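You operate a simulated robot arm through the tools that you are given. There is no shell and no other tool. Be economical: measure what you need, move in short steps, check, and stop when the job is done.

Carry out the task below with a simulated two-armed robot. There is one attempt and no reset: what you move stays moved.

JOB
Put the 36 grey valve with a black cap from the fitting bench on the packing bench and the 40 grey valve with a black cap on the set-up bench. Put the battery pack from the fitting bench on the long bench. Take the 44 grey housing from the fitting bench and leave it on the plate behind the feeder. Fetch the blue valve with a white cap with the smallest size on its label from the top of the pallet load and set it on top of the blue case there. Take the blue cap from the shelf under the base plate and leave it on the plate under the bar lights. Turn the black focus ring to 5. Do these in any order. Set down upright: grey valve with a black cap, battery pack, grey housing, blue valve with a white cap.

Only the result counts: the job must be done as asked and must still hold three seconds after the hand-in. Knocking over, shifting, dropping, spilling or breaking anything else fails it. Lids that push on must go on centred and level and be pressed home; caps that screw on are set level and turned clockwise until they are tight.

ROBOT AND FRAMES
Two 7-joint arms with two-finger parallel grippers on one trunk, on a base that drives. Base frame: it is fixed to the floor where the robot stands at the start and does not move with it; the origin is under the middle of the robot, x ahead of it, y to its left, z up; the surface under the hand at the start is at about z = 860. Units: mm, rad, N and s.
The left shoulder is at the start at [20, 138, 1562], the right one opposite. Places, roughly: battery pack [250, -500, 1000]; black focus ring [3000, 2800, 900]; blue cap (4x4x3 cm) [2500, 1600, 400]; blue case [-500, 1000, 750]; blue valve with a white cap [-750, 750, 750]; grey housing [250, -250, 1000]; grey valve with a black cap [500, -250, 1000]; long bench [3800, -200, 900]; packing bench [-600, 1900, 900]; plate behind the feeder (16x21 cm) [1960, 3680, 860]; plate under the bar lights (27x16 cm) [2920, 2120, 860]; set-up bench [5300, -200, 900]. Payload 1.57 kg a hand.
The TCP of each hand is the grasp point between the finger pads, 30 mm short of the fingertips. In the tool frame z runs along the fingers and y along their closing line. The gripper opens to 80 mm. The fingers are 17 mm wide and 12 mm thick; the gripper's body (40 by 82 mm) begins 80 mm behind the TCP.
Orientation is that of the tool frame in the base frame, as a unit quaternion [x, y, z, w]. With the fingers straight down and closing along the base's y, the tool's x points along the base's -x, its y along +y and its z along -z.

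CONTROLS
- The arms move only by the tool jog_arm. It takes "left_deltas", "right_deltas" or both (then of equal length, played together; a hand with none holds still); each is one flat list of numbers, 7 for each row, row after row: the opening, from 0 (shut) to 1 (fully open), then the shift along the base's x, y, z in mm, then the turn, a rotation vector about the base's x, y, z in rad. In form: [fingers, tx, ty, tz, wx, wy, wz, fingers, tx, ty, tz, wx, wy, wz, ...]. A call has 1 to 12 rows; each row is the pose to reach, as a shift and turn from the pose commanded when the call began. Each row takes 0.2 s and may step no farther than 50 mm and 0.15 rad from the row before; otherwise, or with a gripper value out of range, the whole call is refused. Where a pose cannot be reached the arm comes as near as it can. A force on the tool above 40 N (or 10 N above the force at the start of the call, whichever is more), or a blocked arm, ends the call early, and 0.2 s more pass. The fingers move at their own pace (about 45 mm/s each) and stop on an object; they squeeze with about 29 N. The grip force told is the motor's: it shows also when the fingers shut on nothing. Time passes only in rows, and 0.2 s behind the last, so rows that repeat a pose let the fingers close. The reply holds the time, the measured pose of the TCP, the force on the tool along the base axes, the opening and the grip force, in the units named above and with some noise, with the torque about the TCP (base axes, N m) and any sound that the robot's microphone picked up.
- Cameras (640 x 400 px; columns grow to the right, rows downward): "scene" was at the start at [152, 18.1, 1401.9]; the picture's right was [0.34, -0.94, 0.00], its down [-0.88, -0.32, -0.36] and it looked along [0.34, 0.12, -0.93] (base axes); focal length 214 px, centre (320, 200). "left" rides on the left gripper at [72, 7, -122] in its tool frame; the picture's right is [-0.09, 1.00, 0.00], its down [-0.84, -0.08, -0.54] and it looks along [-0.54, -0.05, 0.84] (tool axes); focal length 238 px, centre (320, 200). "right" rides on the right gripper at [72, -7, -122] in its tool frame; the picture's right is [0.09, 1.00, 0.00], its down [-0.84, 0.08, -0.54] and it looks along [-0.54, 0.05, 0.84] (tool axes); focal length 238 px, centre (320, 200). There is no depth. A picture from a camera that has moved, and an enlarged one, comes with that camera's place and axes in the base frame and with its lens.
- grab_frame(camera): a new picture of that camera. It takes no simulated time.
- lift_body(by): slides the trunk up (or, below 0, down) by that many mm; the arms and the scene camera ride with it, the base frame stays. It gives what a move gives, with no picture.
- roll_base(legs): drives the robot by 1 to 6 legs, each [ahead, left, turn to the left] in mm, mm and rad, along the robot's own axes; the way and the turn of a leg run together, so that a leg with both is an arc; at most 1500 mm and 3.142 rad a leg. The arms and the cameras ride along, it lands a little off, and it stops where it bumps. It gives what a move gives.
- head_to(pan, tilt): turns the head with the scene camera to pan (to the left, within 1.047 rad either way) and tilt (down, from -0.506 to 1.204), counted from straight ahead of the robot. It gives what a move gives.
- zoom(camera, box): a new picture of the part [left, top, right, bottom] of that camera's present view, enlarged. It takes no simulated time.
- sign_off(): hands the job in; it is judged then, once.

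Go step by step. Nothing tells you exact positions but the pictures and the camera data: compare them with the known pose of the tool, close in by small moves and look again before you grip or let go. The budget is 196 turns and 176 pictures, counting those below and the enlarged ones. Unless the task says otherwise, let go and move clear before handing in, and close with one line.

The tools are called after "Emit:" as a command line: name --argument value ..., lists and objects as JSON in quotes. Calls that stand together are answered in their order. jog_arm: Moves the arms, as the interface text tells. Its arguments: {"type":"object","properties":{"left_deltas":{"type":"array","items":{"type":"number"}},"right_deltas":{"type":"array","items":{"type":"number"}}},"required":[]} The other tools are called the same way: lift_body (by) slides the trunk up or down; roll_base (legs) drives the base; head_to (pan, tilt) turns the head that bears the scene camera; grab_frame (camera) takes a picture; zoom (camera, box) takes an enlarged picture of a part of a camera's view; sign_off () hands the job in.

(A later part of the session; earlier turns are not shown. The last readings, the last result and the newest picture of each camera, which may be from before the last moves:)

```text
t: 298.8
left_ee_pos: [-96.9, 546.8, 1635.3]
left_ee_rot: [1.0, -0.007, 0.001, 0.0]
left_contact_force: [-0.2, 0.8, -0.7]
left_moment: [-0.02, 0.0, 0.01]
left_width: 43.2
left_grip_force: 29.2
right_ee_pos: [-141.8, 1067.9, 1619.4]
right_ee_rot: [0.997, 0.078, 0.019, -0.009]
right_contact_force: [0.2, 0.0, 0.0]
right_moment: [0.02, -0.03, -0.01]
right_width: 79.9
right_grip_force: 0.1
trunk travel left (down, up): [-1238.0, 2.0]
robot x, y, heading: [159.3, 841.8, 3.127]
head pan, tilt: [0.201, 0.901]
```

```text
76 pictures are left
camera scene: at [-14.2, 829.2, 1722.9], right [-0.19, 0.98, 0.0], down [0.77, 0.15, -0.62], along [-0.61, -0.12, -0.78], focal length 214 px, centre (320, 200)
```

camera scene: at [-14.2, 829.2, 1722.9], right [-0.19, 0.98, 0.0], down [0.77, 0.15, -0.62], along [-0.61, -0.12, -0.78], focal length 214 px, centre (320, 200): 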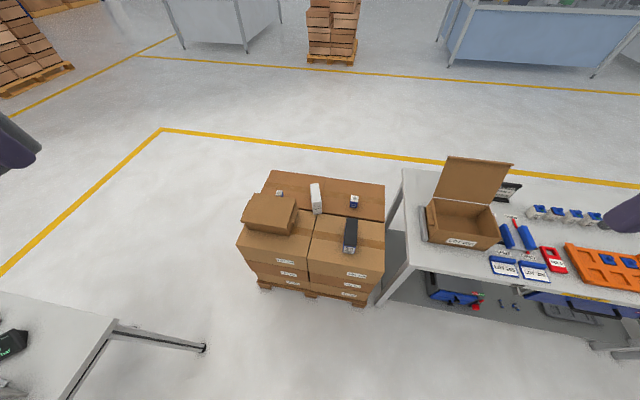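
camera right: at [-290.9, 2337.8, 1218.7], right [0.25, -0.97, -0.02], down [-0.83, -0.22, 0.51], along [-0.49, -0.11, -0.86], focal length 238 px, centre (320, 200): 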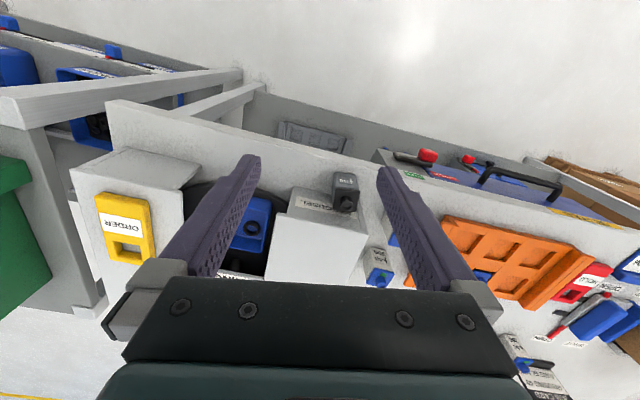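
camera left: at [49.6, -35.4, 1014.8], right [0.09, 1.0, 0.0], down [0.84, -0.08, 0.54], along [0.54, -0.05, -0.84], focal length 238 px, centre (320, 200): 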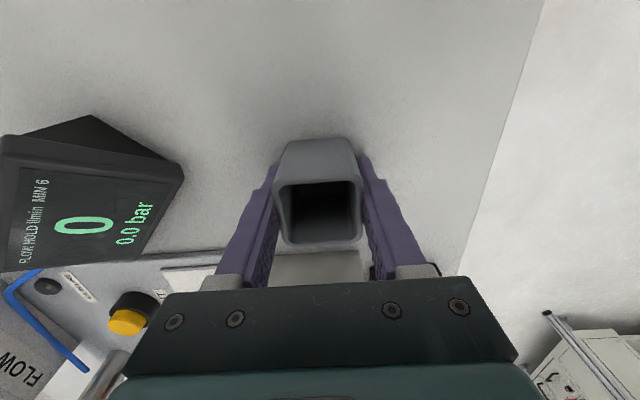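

Emit:
zoom --camera "scene" --box '[230, 165, 390, 265]'

```text
4.00 times, centred on (310, 215) of scene
camera zoom: at [-14.2, 829.2, 1722.9], right [-0.19, 0.98, 0.0], down [0.77, 0.15, -0.62], along [-0.61, -0.12, -0.78], focal length 858 px, centre (360, 140)
```

zoom: 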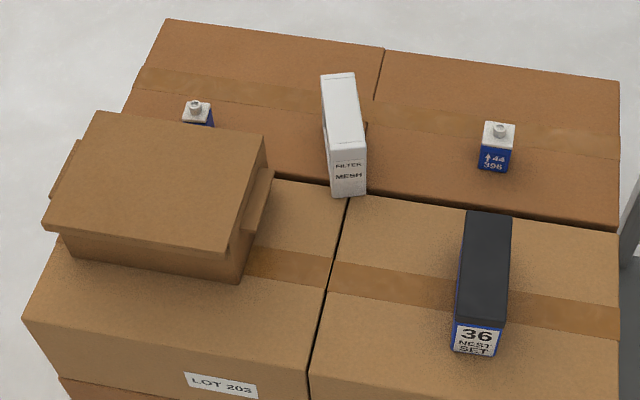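

Only two blue valves: one is 44; the one behind the carton (≈[-773,435]) looks smaller. I'll go round to the south side of the pallet to read it and reach it.

Emit:
roll_base --legs '[[390, 0, 0], [0, 850, 0], [0, 0, -1.56], [0, 650, 0]]'

Emit:
lift_body --by -380

Emit:
head_to --pan 0.0 --tilt 0.9

Emit:
grab_frame --camera "scene"

```text
t: 312.3
left_ee_pos: [-1192.3, 284.9, 1634.3]
left_ee_rot: [-0.699, 0.715, 0.0, -0.001]
left_contact_force: [-0.3, -0.3, -0.8]
left_moment: [0.0, -0.01, 0.02]
left_width: 43.3
left_grip_force: 29.3
right_ee_pos: [-671.3, 324.5, 1620.7]
right_ee_rot: [0.757, -0.653, 0.02, 0.006]
right_contact_force: [0.5, -0.8, 0.3]
right_moment: [0.02, 0.02, 0.03]
right_width: 79.7
right_grip_force: 0.0
trunk travel left (down, up): [-1238.0, 2.0]
robot x, y, heading: [-902.2, 23.1, 1.553]
head pan, tilt: [0.201, 0.901]
```

```text
t: 315.9
left_ee_pos: [-1192.7, 284.5, 1254.8]
left_ee_rot: [-0.7, 0.714, -0.001, -0.001]
left_contact_force: [-0.3, 0.2, -0.4]
left_moment: [-0.01, -0.04, 0.0]
left_width: 43.5
left_grip_force: 28.5
right_ee_pos: [-671.7, 324.6, 1239.8]
right_ee_rot: [0.758, -0.652, 0.02, 0.006]
right_contact_force: [-0.9, -0.8, 0.4]
right_moment: [0.01, -0.02, 0.0]
right_width: 80.1
right_grip_force: 0.2
trunk travel left (down, up): [-858.0, 382.0]
robot x, y, heading: [-901.4, 24.2, 1.551]
head pan, tilt: [0.201, 0.901]
```

```text
t: 316.7
left_ee_pos: [-1193.1, 284.0, 1255.5]
left_ee_rot: [-0.7, 0.714, 0.0, -0.001]
left_contact_force: [-0.2, 0.3, -0.6]
left_moment: [-0.02, 0.01, 0.0]
left_width: 43.7
left_grip_force: 28.9
right_ee_pos: [-672.0, 324.1, 1240.8]
right_ee_rot: [0.758, -0.652, 0.02, 0.006]
right_contact_force: [-0.4, -0.6, -0.3]
right_moment: [0.01, 0.0, -0.02]
right_width: 79.9
right_grip_force: 0.1
trunk travel left (down, up): [-858.0, 382.0]
robot x, y, heading: [-899.5, 25.3, 1.551]
head pan, tilt: [0.0, 0.901]
```

```text
74 pictures are left
camera scene: at [-896.2, 199.3, 1342.8], right [1.0, -0.02, 0.0], down [-0.01, -0.78, -0.62], along [0.01, 0.62, -0.78], focal length 214 px, centre (320, 200)
```

scene: 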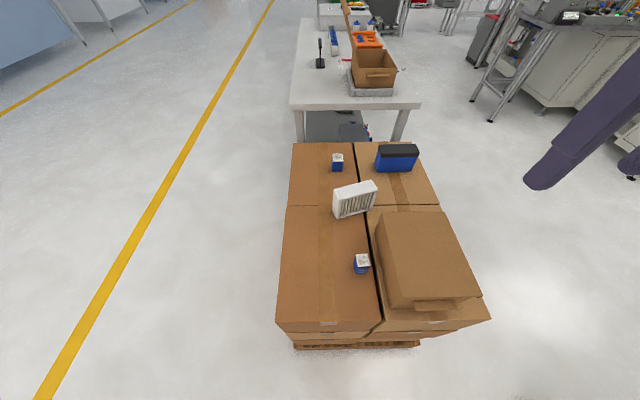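

Emit:
zoom --camera "scene" --box '[340, 240, 388, 280]'

Emit:
zoom --camera "scene" --box '[270, 130, 450, 330]'

```text
10.00 times, centred on (364, 260) of scene
camera zoom: at [-896.2, 199.3, 1342.8], right [1.0, -0.02, 0.0], down [-0.01, -0.78, -0.62], along [0.01, 0.62, -0.78], focal length 2145 px, centre (-120, -400)
```

zoom: 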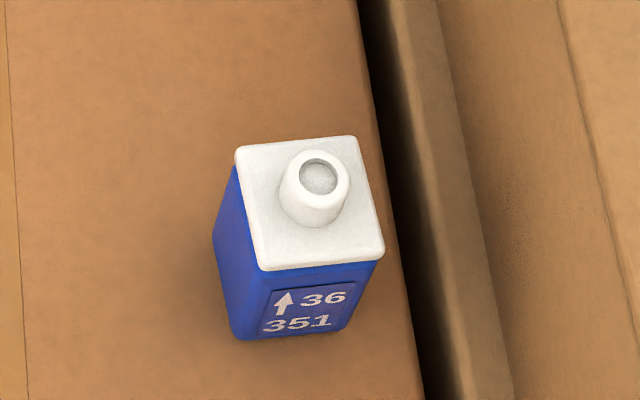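

```text
2.00 times, centred on (360, 230) of scene
camera zoom: at [-896.2, 199.3, 1342.8], right [1.0, -0.02, 0.0], down [-0.01, -0.78, -0.62], along [0.01, 0.62, -0.78], focal length 429 px, centre (240, 140)
```

zoom: 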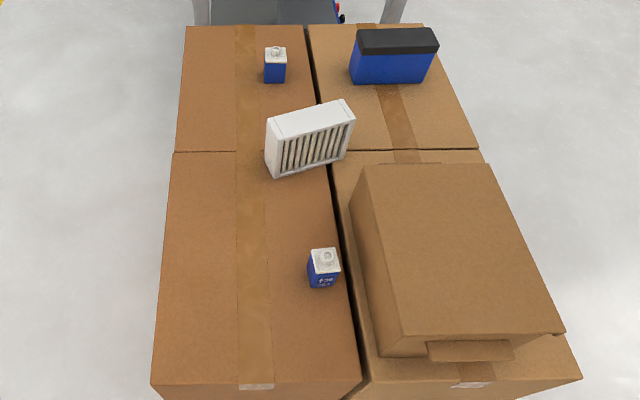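

The hidden valve reads 36 / 351 – the smallest. Positioning the right hand in line with it, then lowering the trunk.

Emit:
jog_arm --right_deltas '[1, -33, 2, 0, 0, 0, 0, 0.85, -66, 4, 0, 0, 0, 0, 0.7, -97, 6, 0, 0, 0, 0, 0.7, -97, 6, 0, 0, 0, 0]'

Emit:
lift_body --by -380

Emit:
grab_frame --camera "right"

```text
t: 317.7
left_ee_pos: [-1191.4, 284.3, 1254.8]
left_ee_rot: [-0.699, 0.715, -0.001, 0.0]
left_contact_force: [-0.6, -0.8, -0.6]
left_moment: [0.03, -0.04, -0.02]
left_width: 43.4
left_grip_force: 29.0
right_ee_pos: [-768.6, 333.7, 1239.0]
right_ee_rot: [0.757, -0.653, 0.02, 0.005]
right_contact_force: [0.0, -0.4, 0.0]
right_moment: [0.0, 0.01, 0.0]
right_width: 55.9
right_grip_force: 0.1
trunk travel left (down, up): [-858.0, 382.0]
robot x, y, heading: [-895.9, 25.3, 1.556]
head pan, tilt: [0.0, 0.901]
```

```text
t: 321.3
left_ee_pos: [-1192.0, 284.7, 875.6]
left_ee_rot: [-0.699, 0.715, -0.001, -0.001]
left_contact_force: [-0.1, 0.1, 0.2]
left_moment: [0.02, -0.03, -0.01]
left_width: 43.6
left_grip_force: 29.1
right_ee_pos: [-768.8, 332.4, 857.6]
right_ee_rot: [0.757, -0.653, 0.019, 0.006]
right_contact_force: [-0.7, 0.2, 0.9]
right_moment: [-0.01, 0.01, 0.05]
right_width: 55.9
right_grip_force: 0.0
trunk travel left (down, up): [-478.0, 762.0]
robot x, y, heading: [-893.2, 23.8, 1.554]
head pan, tilt: [0.0, 0.901]
```

```text
71 pictures are left
camera right: at [-754.7, 266.8, 982.2], right [-0.97, -0.24, -0.01], down [-0.21, 0.83, 0.51], along [-0.11, 0.5, -0.86], focal length 238 px, centre (320, 200)
```

right: 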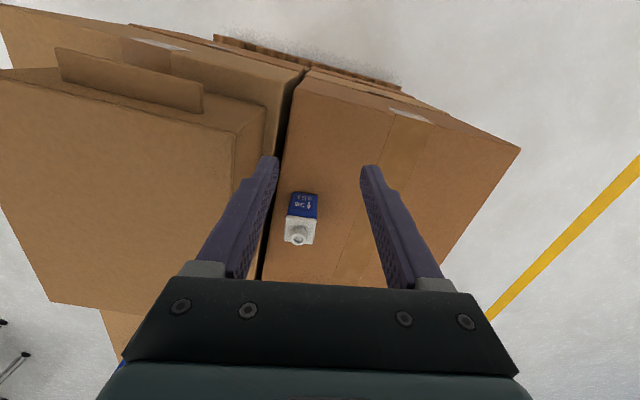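

Emit:
jog_arm --right_deltas '[0.6, -1, 40, 0, 0, 0, 0, 0.6, -2, 80, 0, 0, 0, 0, 0.6, -2, 111, 0, 0, 0, 0, 0.6, -2, 111, -30, 0, 0, 0]'

Emit:
grab_frame --camera "right"

Emit:
zoom --camera "scene" --box '[330, 130, 490, 300]'

```text
t: 322.3
left_ee_pos: [-1192.0, 282.2, 875.1]
left_ee_rot: [-0.699, 0.715, -0.001, -0.001]
left_contact_force: [0.0, -0.3, -0.4]
left_moment: [-0.04, -0.01, -0.01]
left_width: 43.3
left_grip_force: 29.0
right_ee_pos: [-772.9, 442.2, 830.7]
right_ee_rot: [0.758, -0.652, 0.021, 0.006]
right_contact_force: [-0.3, -0.4, -0.1]
right_moment: [0.01, -0.02, -0.01]
right_width: 48.1
right_grip_force: 0.0
trunk travel left (down, up): [-478.0, 762.0]
robot x, y, heading: [-897.6, 23.5, 1.552]
head pan, tilt: [0.0, 0.901]
```

```text
70 pictures are left
camera right: at [-757.9, 376.9, 952.8], right [-0.97, -0.24, -0.01], down [-0.21, 0.83, 0.51], along [-0.11, 0.5, -0.86], focal length 238 px, centre (320, 200)
```

right: 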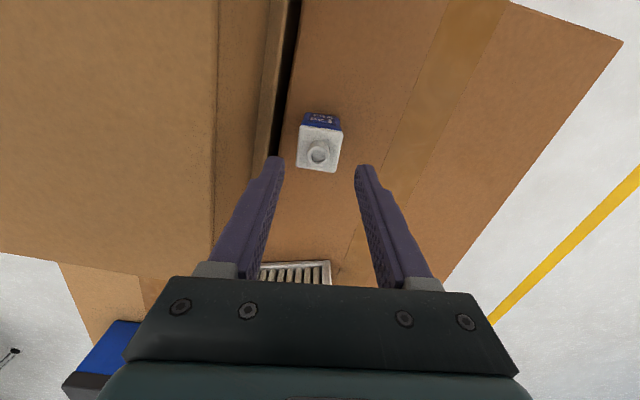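

```text
2.35 times, centred on (410, 215) of scene
camera zoom: at [-896.2, 199.0, 962.8], right [1.0, -0.02, 0.0], down [-0.02, -0.78, -0.62], along [0.01, 0.62, -0.78], focal length 505 px, centre (108, 165)
```

zoom: 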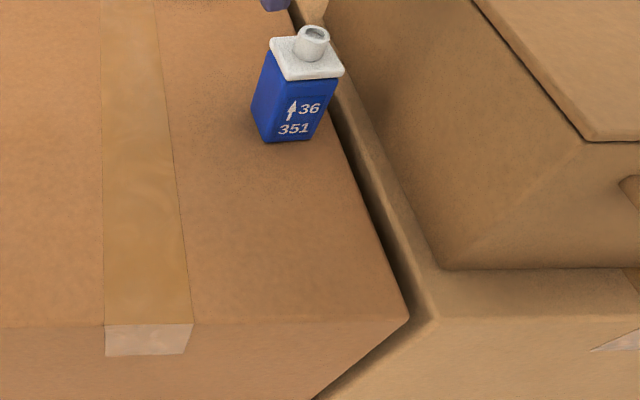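

Emit:
jog_arm --right_deltas '[0.6, 2, -2, -45, 0, 0, 0, 0.6, 2, -2, -75, 0, 0, 0, 0.6, 2, -2, -89, 0, 0, 0, 0.6, 2, -2, -89, 0, 0, 0, 0.3, 2, -2, -89, 0, 0, 0, 0.1, 2, -2, -89, 0, 0, 0, 0.1, 2, -2, -89, 0, 0, 0, 0.1, 2, -2, -89, 0, 0, 0]'

Emit:
grab_frame --camera "right"

```text
t: 324.1
left_ee_pos: [-1193.2, 284.3, 874.6]
left_ee_rot: [-0.7, 0.714, -0.001, 0.0]
left_contact_force: [0.7, 0.4, -0.8]
left_moment: [0.04, -0.01, -0.04]
left_width: 43.4
left_grip_force: 28.7
right_ee_pos: [-770.1, 442.6, 737.2]
right_ee_rot: [0.757, -0.653, 0.02, 0.005]
right_contact_force: [0.4, 0.2, -0.3]
right_moment: [0.03, -0.01, 0.02]
right_width: 35.3
right_grip_force: 29.0
trunk travel left (down, up): [-478.0, 762.0]
robot x, y, heading: [-898.5, 22.1, 1.549]
head pan, tilt: [0.0, 0.901]
```

```text
68 pictures are left
camera right: at [-755.6, 376.4, 861.2], right [-0.97, -0.24, -0.01], down [-0.21, 0.83, 0.51], along [-0.11, 0.5, -0.86], focal length 238 px, centre (320, 200)
```

right: 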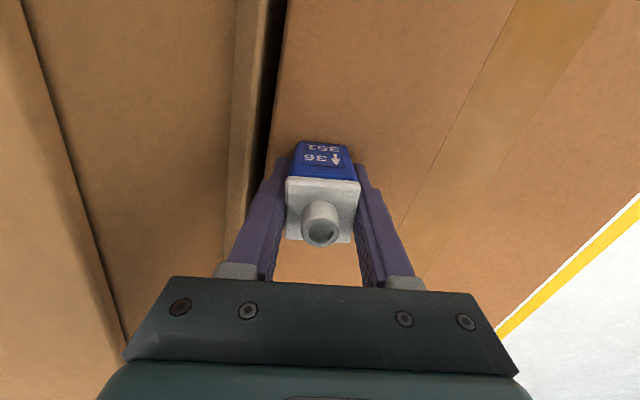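

Valve 36/351 held. Lifting clear, raising the trunk and driving to the east side to face the blue case.

Emit:
jog_arm --right_deltas '[0.1, 0, 0, 40, 0, 0, 0, 0.1, 0, 0, 80, 0, 0, 0, 0.1, 0, 0, 120, 0, 0, 0, 0.1, 0, -30, 150, 0, 0, 0, 0.1, 0, -70, 150, 0, 0, 0, 0.1, 0, -110, 150, 0, 0, 0]'

Emit:
lift_body --by 330

Emit:
roll_base --legs '[[0, -700, 0.02], [730, 0, 0], [0, 0, 1.571]]'

Emit:
head_to --pan -0.3 --tilt 0.9

Emit:
grab_frame --camera "scene"

```text
t: 325.5
left_ee_pos: [-1192.7, 284.0, 874.7]
left_ee_rot: [-0.699, 0.715, -0.001, -0.001]
left_contact_force: [-0.6, 0.4, -0.3]
left_moment: [-0.01, -0.02, -0.01]
left_width: 43.5
left_grip_force: 28.9
right_ee_pos: [-770.0, 332.1, 892.0]
right_ee_rot: [0.757, -0.653, 0.021, 0.006]
right_contact_force: [0.6, 0.5, -0.7]
right_moment: [0.01, 0.01, 0.03]
right_width: 35.6
right_grip_force: 29.0
trunk travel left (down, up): [-478.0, 762.0]
robot x, y, heading: [-901.3, 19.2, 1.552]
head pan, tilt: [0.0, 0.901]
```

```text
t: 328.8
left_ee_pos: [-1192.0, 283.1, 1204.2]
left_ee_rot: [-0.699, 0.715, 0.0, -0.001]
left_contact_force: [0.1, 0.1, -0.5]
left_moment: [0.0, -0.02, -0.02]
left_width: 43.7
left_grip_force: 28.5
right_ee_pos: [-770.3, 332.0, 1223.2]
right_ee_rot: [0.757, -0.653, 0.02, 0.006]
right_contact_force: [0.3, -0.5, -0.3]
right_moment: [0.02, 0.01, 0.01]
right_width: 35.4
right_grip_force: 29.1
trunk travel left (down, up): [-808.0, 432.0]
robot x, y, heading: [-897.7, 23.9, 1.55]
head pan, tilt: [0.0, 0.901]
```

```text
t: 340.2
left_ee_pos: [-454.8, 480.5, 1205.1]
left_ee_rot: [1.0, 0.0, 0.001, 0.0]
left_contact_force: [-0.9, 0.8, -0.9]
left_moment: [0.0, 0.01, 0.02]
left_width: 43.3
left_grip_force: 29.1
right_ee_pos: [-511.9, 901.6, 1222.9]
right_ee_rot: [0.996, 0.084, 0.019, -0.01]
right_contact_force: [-0.1, -0.4, -0.9]
right_moment: [0.06, 0.03, 0.01]
right_width: 35.6
right_grip_force: 29.1
trunk travel left (down, up): [-808.0, 432.0]
robot x, y, heading: [-202.5, 778.8, -3.137]
head pan, tilt: [0.0, 0.901]
```

```text
t: 341.0
left_ee_pos: [-454.4, 480.9, 1204.7]
left_ee_rot: [1.0, 0.0, 0.0, 0.0]
left_contact_force: [-0.5, -0.5, 0.1]
left_moment: [0.04, 0.02, -0.02]
left_width: 43.2
left_grip_force: 29.4
right_ee_pos: [-510.9, 902.2, 1223.4]
right_ee_rot: [0.996, 0.084, 0.018, -0.01]
right_contact_force: [0.8, -0.2, -1.4]
right_moment: [0.02, 0.02, 0.02]
right_width: 35.5
right_grip_force: 29.2
trunk travel left (down, up): [-808.0, 432.0]
robot x, y, heading: [-200.3, 779.9, -3.141]
head pan, tilt: [-0.3, 0.901]
```

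```text
67 pictures are left
camera scene: at [-373.7, 800.7, 1292.8], right [0.29, 0.96, 0.0], down [0.75, -0.23, -0.62], along [-0.59, 0.18, -0.78], focal length 214 px, centre (320, 200)
```

scene: 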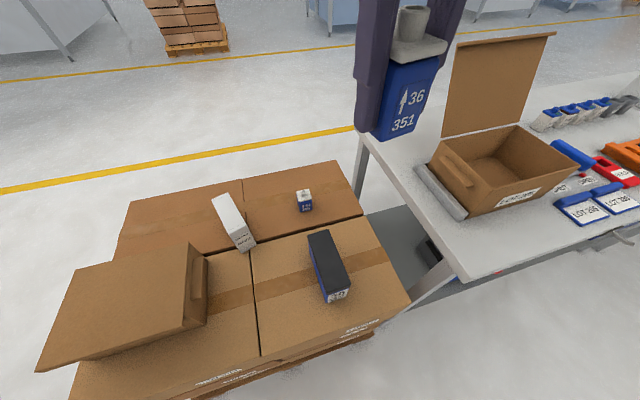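

Emit:
zoom --camera "scene" --box '[290, 220, 370, 310]'

Emit:
grab_frame --camera "right"

```text
4.44 times, centred on (330, 265) of scene
camera zoom: at [-373.7, 800.7, 1292.8], right [0.29, 0.96, 0.0], down [0.75, -0.23, -0.62], along [-0.59, 0.18, -0.78], focal length 953 px, centre (276, -89)
```

zoom: 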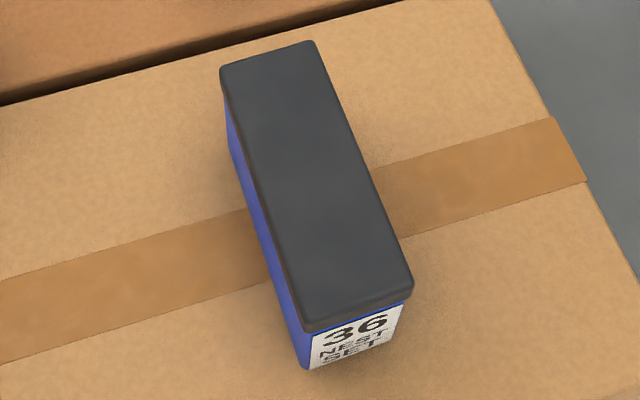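

```text
65 pictures are left
camera right: at [-446.0, 917.4, 1346.5], right [0.26, -0.97, -0.01], down [-0.83, -0.23, 0.51], along [-0.49, -0.12, -0.86], focal length 238 px, centre (320, 200)
```

right: 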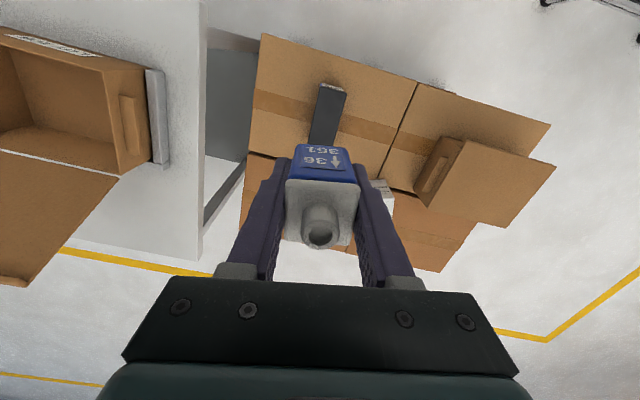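

Case top is centred near [-573,881], z≈790. Lowering the trunk and moving over it.

Emit:
lift_body --by -220

Emit:
jog_arm --right_deltas '[0.1, -20, -7, -20, 0, 0, 0, 0.1, -40, -14, -55, 0, 0, 0, 0.1, -62, -21, -95, 0, 0, 0, 0.1, -62, -21, -140, 0, 0, 0]'

Emit:
grab_frame --camera "right"

Emit:
grab_frame --camera "scene"

```text
t: 343.3
left_ee_pos: [-455.4, 480.9, 985.9]
left_ee_rot: [1.0, 0.0, 0.001, 0.001]
left_contact_force: [-0.3, -0.1, -0.8]
left_moment: [0.02, -0.01, 0.0]
left_width: 43.3
left_grip_force: 28.8
right_ee_pos: [-511.1, 901.2, 1003.8]
right_ee_rot: [0.996, 0.084, 0.019, -0.011]
right_contact_force: [0.4, -0.1, -1.0]
right_moment: [0.01, 0.02, 0.01]
right_width: 35.5
right_grip_force: 29.2
trunk travel left (down, up): [-588.0, 652.0]
robot x, y, heading: [-199.4, 782.5, -3.14]
head pan, tilt: [-0.3, 0.901]
```

```text
t: 344.3
left_ee_pos: [-454.4, 479.9, 984.1]
left_ee_rot: [1.0, 0.0, 0.001, 0.001]
left_contact_force: [-0.3, 0.6, -0.9]
left_moment: [-0.02, 0.0, 0.05]
left_width: 43.4
left_grip_force: 29.2
right_ee_pos: [-572.9, 879.7, 860.5]
right_ee_rot: [0.996, 0.085, 0.018, -0.009]
right_contact_force: [-0.1, -0.1, -1.6]
right_moment: [-0.01, -0.01, -0.02]
right_width: 35.3
right_grip_force: 29.3
trunk travel left (down, up): [-588.0, 652.0]
robot x, y, heading: [-198.7, 780.1, -3.139]
head pan, tilt: [-0.3, 0.901]
```

```text
64 pictures are left
camera right: at [-507.5, 896.5, 984.5], right [0.26, -0.97, -0.01], down [-0.83, -0.23, 0.51], along [-0.49, -0.12, -0.86], focal length 238 px, centre (320, 200)
```

right: 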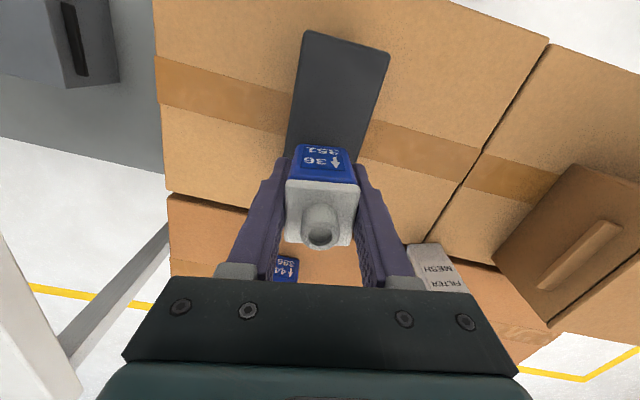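

```text
63 pictures are left
camera scene: at [-373.5, 800.7, 1072.8], right [0.29, 0.96, 0.0], down [0.75, -0.23, -0.62], along [-0.59, 0.18, -0.78], focal length 214 px, centre (320, 200)
```

scene: 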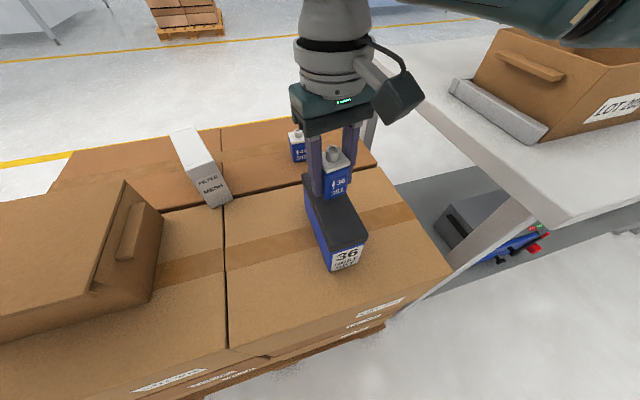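

Emit:
jog_arm --right_deltas '[0.1, 3, -3, -15, 0, 0, 0, 0.1, 3, -3, -28, 0, 0, 0, 0.1, 3, -3, -34, 0, 0, 0, 0.1, 3, -3, -36, 0, 0, 0]'

Emit:
zoom --camera "scene" --box '[280, 120, 390, 280]'

```text
t: 345.1
left_ee_pos: [-454.5, 480.9, 985.2]
left_ee_rot: [1.0, 0.0, 0.0, 0.0]
left_contact_force: [0.1, -0.2, -0.8]
left_moment: [0.01, 0.03, -0.03]
left_width: 43.2
left_grip_force: 29.0
right_ee_pos: [-575.1, 874.3, 834.5]
right_ee_rot: [0.996, 0.086, 0.015, -0.008]
right_contact_force: [3.0, 2.3, 15.0]
right_moment: [-0.22, -0.12, 0.08]
right_width: 35.4
right_grip_force: 28.6
trunk travel left (down, up): [-588.0, 652.0]
robot x, y, heading: [-199.6, 782.2, -3.141]
head pan, tilt: [-0.3, 0.901]
stopped in row 4 (right hand): the force on the tool passed its limit at 50 N (the readings are from after the stop); the commanded pose is now the measured one
```

```text
2.50 times, centred on (335, 200) of scene
camera zoom: at [-374.0, 801.3, 1072.9], right [0.29, 0.96, 0.0], down [0.75, -0.23, -0.62], along [-0.59, 0.18, -0.78], focal length 536 px, centre (282, 200)
```

zoom: 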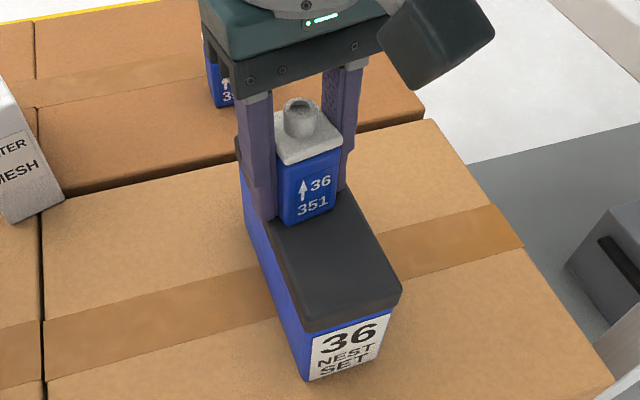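

Contact: the valve is on the case top, well centred. Releasing and rising.

Emit:
jog_arm --right_deltas '[0.1, 0, 0, 0, 0, 0, 0, 0.5, 0, 0, 0, 0, 0, 0, 0.8, 0, 0, 0, 0, 0, 0, 1, 0, 0, 0, 0, 0, 0, 1, 0, 0, 30, 0, 0, 0, 1, 0, 0, 70, 0, 0, 0, 1, 0, 0, 115, 0, 0, 0, 1, 0, 0, 160, 0, 0, 0, 1, 40, 10, 180, 0, 0, 0]'

Emit:
zoom --camera "scene" --box '[240, 100, 410, 280]'

```text
t: 347.1
left_ee_pos: [-453.7, 480.6, 986.2]
left_ee_rot: [1.0, 0.0, 0.001, 0.0]
left_contact_force: [0.8, 0.5, -0.5]
left_moment: [0.0, -0.03, 0.01]
left_width: 43.3
left_grip_force: 29.0
right_ee_pos: [-536.1, 886.5, 1011.3]
right_ee_rot: [0.996, 0.085, 0.017, -0.008]
right_contact_force: [0.6, 0.9, -0.3]
right_moment: [-0.02, 0.02, 0.0]
right_width: 80.0
right_grip_force: 0.1
trunk travel left (down, up): [-588.0, 652.0]
robot x, y, heading: [-200.8, 779.7, -3.143]
head pan, tilt: [-0.3, 0.901]
```

```text
2.22 times, centred on (325, 190) of scene
camera zoom: at [-373.5, 801.0, 1072.7], right [0.29, 0.96, 0.0], down [0.75, -0.23, -0.62], along [-0.59, 0.18, -0.78], focal length 477 px, centre (309, 222)
```

zoom: 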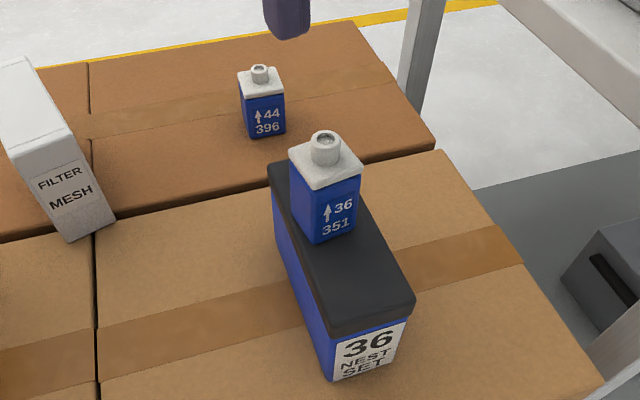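

The valve stands on the case. Next: the housing to the plate behind the feeder. Driving north along x≈150 and looking ahead.

Emit:
roll_base --legs '[[-350, 0, 0], [0, 0, -1.571], [1100, 0, 0]]'

Emit:
lift_body --by 350

Emit:
head_to --pan -0.5 --tilt 0.35

Emit:
grab_frame --camera "scene"

```text
t: 358.3
left_ee_pos: [-178.8, 2123.0, 985.4]
left_ee_rot: [0.71, -0.704, 0.001, 0.001]
left_contact_force: [-0.9, -0.7, -0.5]
left_moment: [-0.02, 0.03, 0.03]
left_width: 43.4
left_grip_force: 29.1
right_ee_pos: [225.4, 2208.0, 1011.8]
right_ee_rot: [0.767, -0.642, 0.017, 0.007]
right_contact_force: [-0.5, -0.8, -0.7]
right_moment: [-0.02, 0.0, 0.0]
right_width: 79.9
right_grip_force: 0.0
trunk travel left (down, up): [-588.0, 652.0]
robot x, y, heading: [121.6, 1871.8, 1.577]
head pan, tilt: [-0.3, 0.901]
```

```text
t: 361.8
left_ee_pos: [-180.0, 2123.2, 1335.1]
left_ee_rot: [0.71, -0.704, 0.0, 0.0]
left_contact_force: [-0.3, -0.2, 0.2]
left_moment: [0.04, 0.01, 0.03]
left_width: 43.4
left_grip_force: 28.6
right_ee_pos: [224.9, 2208.4, 1360.7]
right_ee_rot: [0.767, -0.642, 0.017, 0.006]
right_contact_force: [-0.2, 0.5, -0.6]
right_moment: [0.01, -0.01, 0.0]
right_width: 80.1
right_grip_force: 0.1
trunk travel left (down, up): [-938.0, 302.0]
robot x, y, heading: [121.5, 1870.1, 1.579]
head pan, tilt: [-0.3, 0.901]
```

```text
t: 362.7
left_ee_pos: [-180.1, 2122.6, 1336.1]
left_ee_rot: [0.71, -0.704, 0.001, 0.0]
left_contact_force: [0.0, -1.0, -0.7]
left_moment: [0.02, -0.04, -0.01]
left_width: 43.3
left_grip_force: 28.9
right_ee_pos: [224.7, 2208.6, 1361.4]
right_ee_rot: [0.767, -0.641, 0.017, 0.006]
right_contact_force: [0.1, 1.6, -0.7]
right_moment: [-0.01, -0.02, -0.01]
right_width: 80.0
right_grip_force: 0.1
trunk travel left (down, up): [-938.0, 302.0]
robot x, y, heading: [122.2, 1873.5, 1.578]
head pan, tilt: [-0.499, 0.351]
```

```text
60 pictures are left
camera scene: at [163.8, 2053.8, 1470.3], right [0.88, -0.47, 0.0], down [-0.16, -0.3, -0.94], along [0.44, 0.83, -0.34], focal length 214 px, centre (320, 200)
```

scene: 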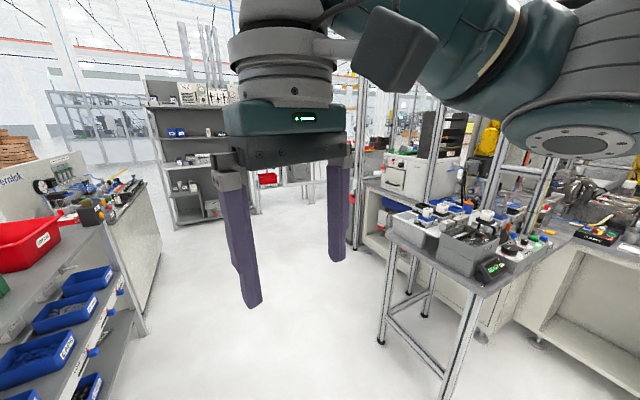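

Corridor ahead is clear between the benches. Driving to about [500,4220] and turning to face east.

Emit:
roll_base --legs '[[0, -380, 0], [1500, 0, 0], [850, 0, 0], [0, 0, -1.575]]'

Emit:
head_to --pan -0.3 --tilt 0.35

Emit:
grab_frame --camera "scene"

```text
t: 373.9
left_ee_pos: [144.2, 3905.3, 1333.5]
left_ee_rot: [0.71, -0.704, 0.0, 0.003]
left_contact_force: [-0.3, -0.2, -1.1]
left_moment: [0.01, 0.0, 0.03]
left_width: 43.2
left_grip_force: 28.8
right_ee_pos: [551.1, 3993.7, 1361.2]
right_ee_rot: [0.766, -0.643, 0.015, 0.005]
right_contact_force: [-0.6, 0.2, 0.1]
right_moment: [0.0, 0.01, 0.0]
right_width: 80.0
right_grip_force: 0.0
trunk travel left (down, up): [-938.0, 302.0]
robot x, y, heading: [446.2, 3658.6, 1.579]
head pan, tilt: [-0.499, 0.351]
stopped in leg 3: the robot was blocked; the commanded pose is now the measured one
```

```text
t: 374.7
left_ee_pos: [144.6, 3904.6, 1333.7]
left_ee_rot: [0.712, -0.702, 0.002, 0.004]
left_contact_force: [0.5, 0.0, -0.6]
left_moment: [0.0, -0.02, 0.0]
left_width: 43.3
left_grip_force: 28.5
right_ee_pos: [550.3, 3993.2, 1360.6]
right_ee_rot: [0.766, -0.643, 0.015, 0.006]
right_contact_force: [0.2, -0.1, -0.6]
right_moment: [0.0, 0.01, 0.0]
right_width: 79.8
right_grip_force: 0.1
trunk travel left (down, up): [-938.0, 302.0]
robot x, y, heading: [445.6, 3658.6, 1.584]
head pan, tilt: [-0.3, 0.351]
```

```text
59 pictures are left
camera scene: at [470.5, 3844.2, 1468.6], right [0.96, -0.29, 0.0], down [-0.1, -0.34, -0.94], along [0.27, 0.9, -0.35], focal length 214 px, centre (320, 200)
```

scene: 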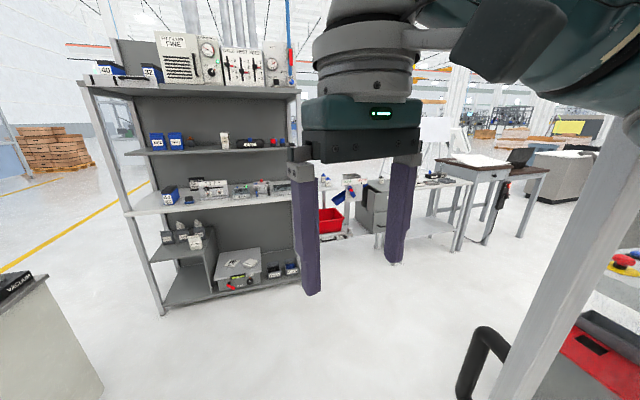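

Blocked at y≈3659. Looking down around to see what I touched.

Emit:
head_to --pan 0.5 --tilt 0.9

Emit:
grab_frame --camera "scene"

Emit:
head_to --pan -0.9 --tilt 0.8

Emit:
grab_frame --camera "scene"

```text
t: 375.8
left_ee_pos: [142.5, 3905.4, 1333.2]
left_ee_rot: [0.711, -0.703, 0.001, 0.004]
left_contact_force: [-0.1, -0.8, -1.0]
left_moment: [0.01, 0.02, -0.02]
left_width: 43.5
left_grip_force: 28.9
right_ee_pos: [549.7, 3993.3, 1361.0]
right_ee_rot: [0.766, -0.642, 0.016, 0.006]
right_contact_force: [-0.4, -0.4, -0.1]
right_moment: [0.02, 0.02, 0.0]
right_width: 80.1
right_grip_force: 0.0
trunk travel left (down, up): [-938.0, 302.0]
robot x, y, heading: [448.3, 3656.0, 1.575]
head pan, tilt: [0.499, 0.901]
```

```text
58 pictures are left
camera scene: at [406.9, 3820.3, 1421.4], right [0.87, 0.49, -0.01], down [0.38, -0.69, -0.62], along [-0.31, 0.53, -0.79], focal length 214 px, centre (320, 200)
```

scene: 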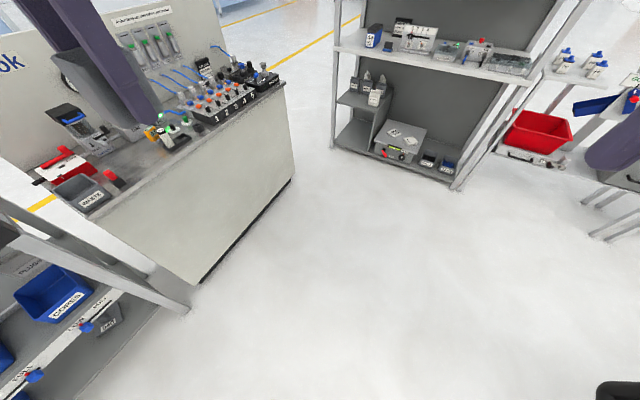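

```text
t: 377.3
left_ee_pos: [142.6, 3905.6, 1333.5]
left_ee_rot: [0.711, -0.703, 0.003, 0.005]
left_contact_force: [-0.4, -0.2, -0.1]
left_moment: [0.0, -0.02, -0.01]
left_width: 43.2
left_grip_force: 28.8
right_ee_pos: [549.6, 3993.4, 1360.9]
right_ee_rot: [0.766, -0.643, 0.015, 0.006]
right_contact_force: [0.2, -0.5, -0.5]
right_moment: [-0.02, 0.03, 0.0]
right_width: 80.1
right_grip_force: 0.1
trunk travel left (down, up): [-938.0, 302.0]
robot x, y, heading: [447.1, 3662.1, 1.582]
head pan, tilt: [-0.901, 0.799]
```

```text
57 pictures are left
camera scene: at [506.2, 3805.4, 1429.0], right [0.63, -0.78, 0.01], down [-0.56, -0.46, -0.69], along [0.54, 0.43, -0.72], focal length 214 px, centre (320, 200)
```

scene: 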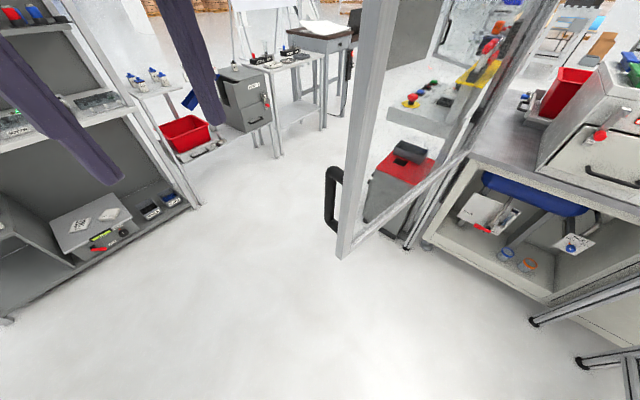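

Emit:
head_to --pan 0.0 --tilt 1.2

Emit:
grab_frame --camera "scene"

```text
t: 378.5
left_ee_pos: [143.8, 3905.1, 1334.1]
left_ee_rot: [0.711, -0.703, 0.002, 0.006]
left_contact_force: [-1.6, 0.1, -0.3]
left_moment: [-0.03, 0.02, 0.02]
left_width: 43.2
left_grip_force: 29.2
right_ee_pos: [549.1, 3994.2, 1361.8]
right_ee_rot: [0.766, -0.643, 0.015, 0.007]
right_contact_force: [-0.3, 0.2, 0.1]
right_moment: [0.02, -0.01, 0.05]
right_width: 80.0
right_grip_force: 0.0
trunk travel left (down, up): [-938.0, 302.0]
robot x, y, heading: [448.8, 3659.7, 1.585]
head pan, tilt: [0.0, 1.201]
```

```text
56 pictures are left
camera scene: at [442.8, 3810.3, 1401.5], right [1.0, 0.01, 0.0], down [0.01, -0.94, -0.35], along [-0.01, 0.35, -0.94], focal length 214 px, centre (320, 200)
```

scene: 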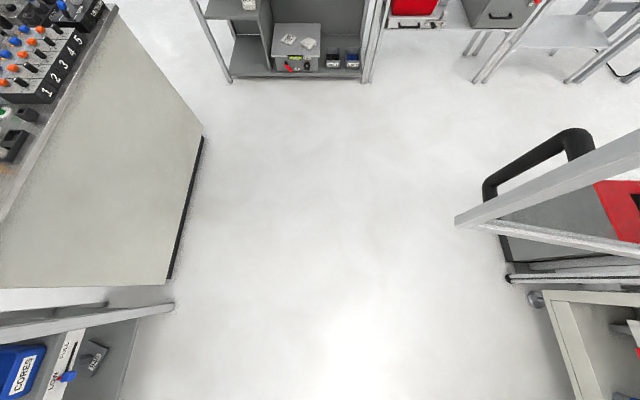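

The open cell door on the right (edge near x≈950) probably met my right elbow. Sidestepping left, then going on north and turning east beyond it.

Emit:
roll_base --legs '[[-60, 0, 0], [0, 300, 0], [1100, 0, 0], [0, 0, -1.57]]'

Emit:
head_to --pan -0.5 --tilt 0.4

Emit:
grab_frame --camera "scene"

```text
t: 390.4
left_ee_pos: [371.7, 5015.6, 1334.8]
left_ee_rot: [0.002, 1.0, 0.0, 0.0]
left_contact_force: [0.0, -0.1, -0.4]
left_moment: [0.0, 0.0, -0.01]
left_width: 43.5
left_grip_force: 29.6
right_ee_pos: [455.7, 4609.1, 1365.0]
right_ee_rot: [-0.081, 0.997, -0.009, -0.01]
right_contact_force: [-0.7, -0.1, 0.4]
right_moment: [0.03, 0.01, 0.0]
right_width: 80.0
right_grip_force: 0.1
trunk travel left (down, up): [-938.0, 302.0]
robot x, y, heading: [116.0, 4719.7, -0.001]
head pan, tilt: [0.0, 1.201]
```

```text
t: 391.5
left_ee_pos: [371.2, 5014.5, 1336.5]
left_ee_rot: [0.0, 1.0, 0.001, 0.0]
left_contact_force: [0.2, 1.0, 0.6]
left_moment: [-0.01, 0.01, 0.01]
left_width: 43.5
left_grip_force: 29.1
right_ee_pos: [455.3, 4608.8, 1364.1]
right_ee_rot: [-0.082, 0.997, -0.009, -0.011]
right_contact_force: [-0.7, -0.4, 0.9]
right_moment: [0.0, 0.0, 0.0]
right_width: 80.0
right_grip_force: 0.1
trunk travel left (down, up): [-938.0, 302.0]
robot x, y, heading: [119.7, 4718.9, -0.005]
head pan, tilt: [-0.499, 0.4]
```

```text
55 pictures are left
camera scene: at [298.4, 4671.7, 1465.7], right [-0.48, -0.88, 0.0], down [-0.34, 0.19, -0.92], along [0.81, -0.44, -0.39], focal length 214 px, centre (320, 200)
```

scene: 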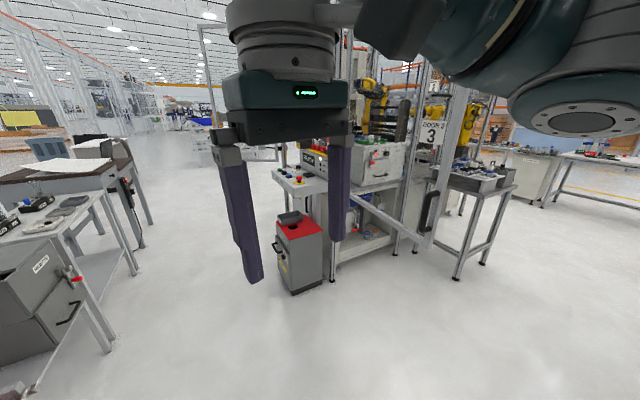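

The plate should be just behind the cart/e-stop panel area, reachable from the north. Driving to about [1930,4650] and facing south (-y).

Emit:
roll_base --legs '[[1500, 0, 0], [320, 0, 0], [0, 0, -1.566]]'

Emit:
head_to --pan 0.0 --tilt 0.5

Emit:
grab_frame --camera "scene"

```text
t: 404.5
left_ee_pos: [2210.9, 4385.6, 1335.5]
left_ee_rot: [0.729, 0.684, 0.0, 0.0]
left_contact_force: [0.3, -0.2, -1.2]
left_moment: [0.04, -0.02, 0.02]
left_width: 43.4
left_grip_force: 28.8
right_ee_pos: [1799.3, 4329.0, 1364.5]
right_ee_rot: [0.671, 0.741, 0.003, -0.014]
right_contact_force: [0.1, 0.7, -0.3]
right_moment: [-0.04, -0.03, -0.01]
right_width: 80.0
right_grip_force: 0.0
trunk travel left (down, up): [-938.0, 302.0]
robot x, y, heading: [1927.6, 4658.9, -1.638]
head pan, tilt: [-0.499, 0.4]
```

```text
t: 405.4
left_ee_pos: [2211.2, 4387.0, 1335.3]
left_ee_rot: [0.73, 0.684, 0.0, 0.0]
left_contact_force: [-0.6, -0.7, -0.4]
left_moment: [-0.01, -0.02, 0.02]
left_width: 43.6
left_grip_force: 29.1
right_ee_pos: [1800.7, 4327.8, 1365.7]
right_ee_rot: [0.671, 0.741, 0.002, -0.015]
right_contact_force: [-0.5, 0.1, 0.8]
right_moment: [-0.01, 0.02, 0.01]
right_width: 79.7
right_grip_force: 0.0
trunk travel left (down, up): [-938.0, 302.0]
robot x, y, heading: [1931.9, 4658.9, -1.638]
head pan, tilt: [0.0, 0.499]
```

```text
54 pictures are left
camera scene: at [1916.7, 4467.5, 1456.7], right [-1.0, 0.06, 0.0], down [0.03, 0.48, -0.88], along [-0.06, -0.88, -0.48], focal length 214 px, centre (320, 200)
```

scene: 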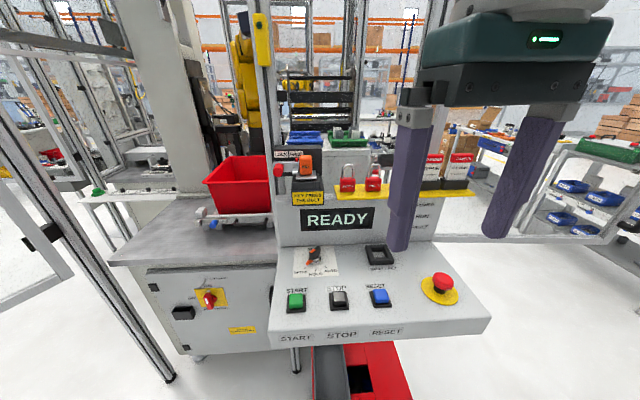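

The console hides the place. Raising the trunk to look over it.

Emit:
lift_body --by 300

Emit:
head_to --pan 0.0 --tilt 0.8

Emit:
grab_frame --camera "scene"

```text
t: 408.4
left_ee_pos: [2211.1, 4386.4, 1636.1]
left_ee_rot: [0.73, 0.684, 0.001, 0.0]
left_contact_force: [-0.2, 0.9, -0.4]
left_moment: [-0.03, 0.0, -0.04]
left_width: 43.3
left_grip_force: 28.6
right_ee_pos: [1800.8, 4329.1, 1665.6]
right_ee_rot: [0.671, 0.741, 0.002, -0.015]
right_contact_force: [-0.8, -0.5, 0.3]
right_moment: [-0.01, -0.01, -0.05]
right_width: 80.0
right_grip_force: 0.0
trunk travel left (down, up): [-1238.0, 2.0]
robot x, y, heading: [1927.1, 4660.7, -1.633]
head pan, tilt: [0.0, 0.499]
```

```text
t: 409.2
left_ee_pos: [2211.9, 4386.9, 1636.4]
left_ee_rot: [0.729, 0.684, 0.0, 0.0]
left_contact_force: [-0.4, 0.6, -0.4]
left_moment: [0.01, -0.02, 0.02]
left_width: 43.7
left_grip_force: 28.4
right_ee_pos: [1799.8, 4328.9, 1665.1]
right_ee_rot: [0.671, 0.741, 0.002, -0.013]
right_contact_force: [-0.2, 0.0, -0.5]
right_moment: [0.02, -0.03, 0.02]
right_width: 80.2
right_grip_force: 0.1
trunk travel left (down, up): [-1238.0, 2.0]
robot x, y, heading: [1928.1, 4661.5, -1.635]
head pan, tilt: [0.0, 0.799]
```

```text
53 pictures are left
camera scene: at [1917.4, 4477.8, 1730.8], right [-1.0, 0.06, 0.0], down [0.05, 0.71, -0.7], along [-0.04, -0.7, -0.72], focal length 214 px, centre (320, 200)
```

scene: 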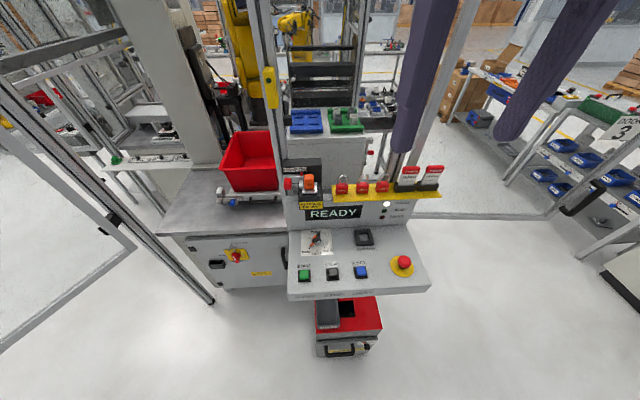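

The plate lies behind the console's east end; I'll come in diagonally from the gap east of the console, at about [2170,4010] facing south-west.

Emit:
roll_base --legs '[[300, 283, 0], [334, 0, 0], [0, 0, -0.565]]'

Emit:
head_to --pan 0.1 --tilt 1.1

Emit:
grab_frame --camera "scene"

```text
t: 412.8
left_ee_pos: [2455.8, 3925.2, 1635.5]
left_ee_rot: [0.732, 0.681, -0.001, 0.001]
left_contact_force: [0.5, -0.3, -1.3]
left_moment: [-0.03, -0.01, -0.02]
left_width: 43.4
left_grip_force: 29.4
right_ee_pos: [2051.6, 3886.1, 1665.3]
right_ee_rot: [0.652, 0.758, -0.003, -0.012]
right_contact_force: [-0.3, 3.3, -1.3]
right_moment: [-0.21, 0.04, -0.06]
right_width: 79.7
right_grip_force: 0.1
trunk travel left (down, up): [-1238.0, 2.0]
robot x, y, heading: [2178.4, 4195.9, -1.642]
head pan, tilt: [0.0, 0.799]
stopped in leg 2: the force on the tool passed its limit at 161 N (the readings are from after the stop); the commanded pose is now the measured one
```

```text
t: 413.6
left_ee_pos: [2455.5, 3925.4, 1634.5]
left_ee_rot: [0.733, 0.68, 0.0, 0.0]
left_contact_force: [0.3, 0.9, -0.2]
left_moment: [0.02, -0.02, 0.01]
left_width: 43.4
left_grip_force: 28.7
right_ee_pos: [2052.8, 3884.8, 1665.9]
right_ee_rot: [0.651, 0.759, -0.003, -0.012]
right_contact_force: [0.2, 6.4, 0.2]
right_moment: [-0.78, -0.06, -0.22]
right_width: 80.0
right_grip_force: 0.0
trunk travel left (down, up): [-1238.0, 2.0]
robot x, y, heading: [2176.9, 4201.1, -1.642]
head pan, tilt: [0.099, 1.1]
```

```text
52 pictures are left
camera scene: at [2170.5, 4035.9, 1709.0], right [-1.0, -0.03, 0.0], down [-0.02, 0.89, -0.45], along [0.01, -0.45, -0.89], focal length 214 px, centre (320, 200)
```

scene: 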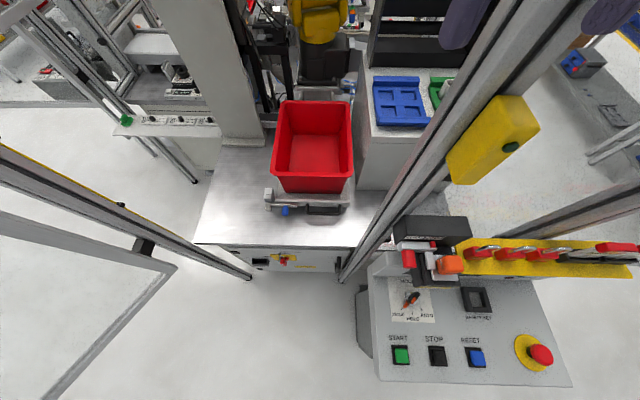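

My right hand touched the cell post; stopped. Zooming to find the plate.

Emit:
zoom --camera "scene" --box '[250, 60, 460, 260]'

Emit:
grab_frame --camera "right"

```text
2.00 times, centred on (355, 160) of scene
camera zoom: at [2170.5, 4035.9, 1709.0], right [-1.0, -0.03, 0.0], down [-0.02, 0.89, -0.45], along [0.01, -0.45, -0.89], focal length 429 px, centre (250, 280)
```

zoom: 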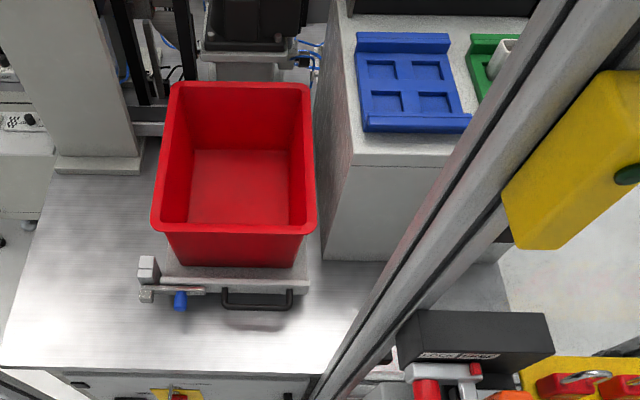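

```text
50 pictures are left
camera right: at [2037.3, 3953.8, 1787.4], right [0.97, 0.24, -0.02], down [0.21, -0.82, 0.53], along [0.11, -0.52, -0.85], focal length 238 px, centre (320, 200)
```

right: 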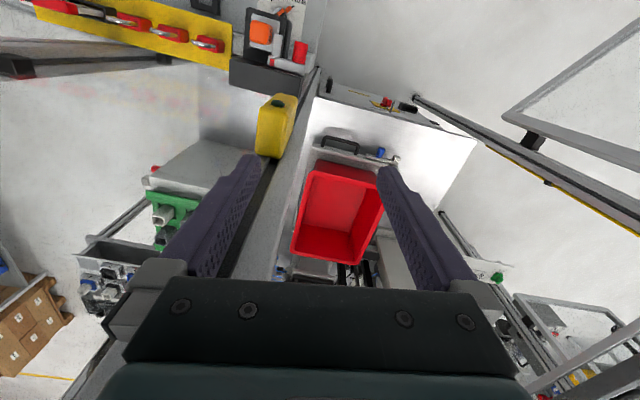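

Backing the right hand off the post and tucking it to the right side; then moving in diagonally.

Emit:
jog_arm --right_deltas '[1, 0, 40, 0, 0, 0, 0, 1, -10, 80, 0, 0, 0, 0, 1, -50, 105, 0, 0, 0, 0, 1, -95, 120, 0, 0, 0, 0, 1, -140, 135, 0, 0, 0, 0, 1, -185, 145, 0, 0, 0, 0, 1, -214, 151, 0, 0, 0, 0]'

Emit:
roll_base --legs '[[120, 0, 0], [70, 0, -0.56]]'

Emit:
grab_frame --camera "left"

```text
t: 415.2
left_ee_pos: [2456.0, 3924.6, 1635.9]
left_ee_rot: [0.733, 0.681, 0.0, 0.001]
left_contact_force: [0.0, -0.5, -1.3]
left_moment: [0.01, 0.02, 0.03]
left_width: 43.4
left_grip_force: 29.3
right_ee_pos: [1839.4, 4033.4, 1667.1]
right_ee_rot: [0.651, 0.759, -0.004, -0.012]
right_contact_force: [-1.3, 0.2, 0.1]
right_moment: [0.0, -0.01, 0.0]
right_width: 80.0
right_grip_force: 0.0
right hand out of reach, approached as far as the arm can: row 5
trunk travel left (down, up): [-1238.0, 2.0]
robot x, y, heading: [2174.7, 4198.9, -1.64]
head pan, tilt: [0.099, 1.1]
```

```text
t: 416.4
left_ee_pos: [2449.1, 3822.1, 1636.9]
left_ee_rot: [0.734, 0.679, -0.001, 0.001]
left_contact_force: [-0.5, 0.5, -0.4]
left_moment: [0.01, 0.01, 0.01]
left_width: 43.3
left_grip_force: 28.7
right_ee_pos: [1831.9, 3934.2, 1668.3]
right_ee_rot: [0.655, 0.755, -0.003, -0.011]
right_contact_force: [0.3, 0.5, -0.2]
right_moment: [0.0, 0.01, -0.02]
right_width: 79.9
right_grip_force: 0.0
trunk travel left (down, up): [-1238.0, 2.0]
robot x, y, heading: [2172.7, 4097.5, -1.652]
head pan, tilt: [0.099, 1.1]
stopped in leg 1: the robot was blocked; the commanded pose is now the measured one
```

```text
49 pictures are left
camera left: at [2461.7, 3891.7, 1759.2], right [0.99, -0.17, 0.0], down [-0.14, -0.83, 0.54], along [-0.09, -0.54, -0.84], focal length 238 px, centre (320, 200)
```

left: 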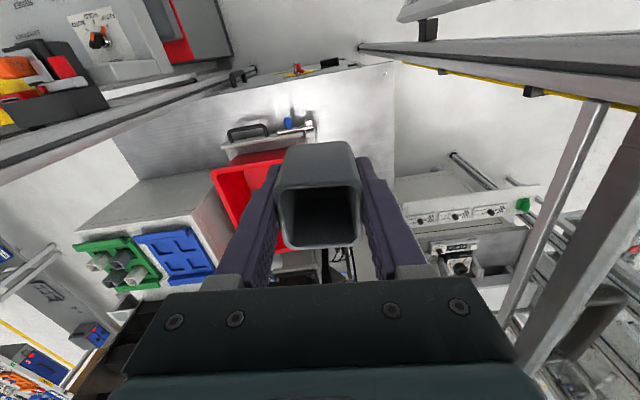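

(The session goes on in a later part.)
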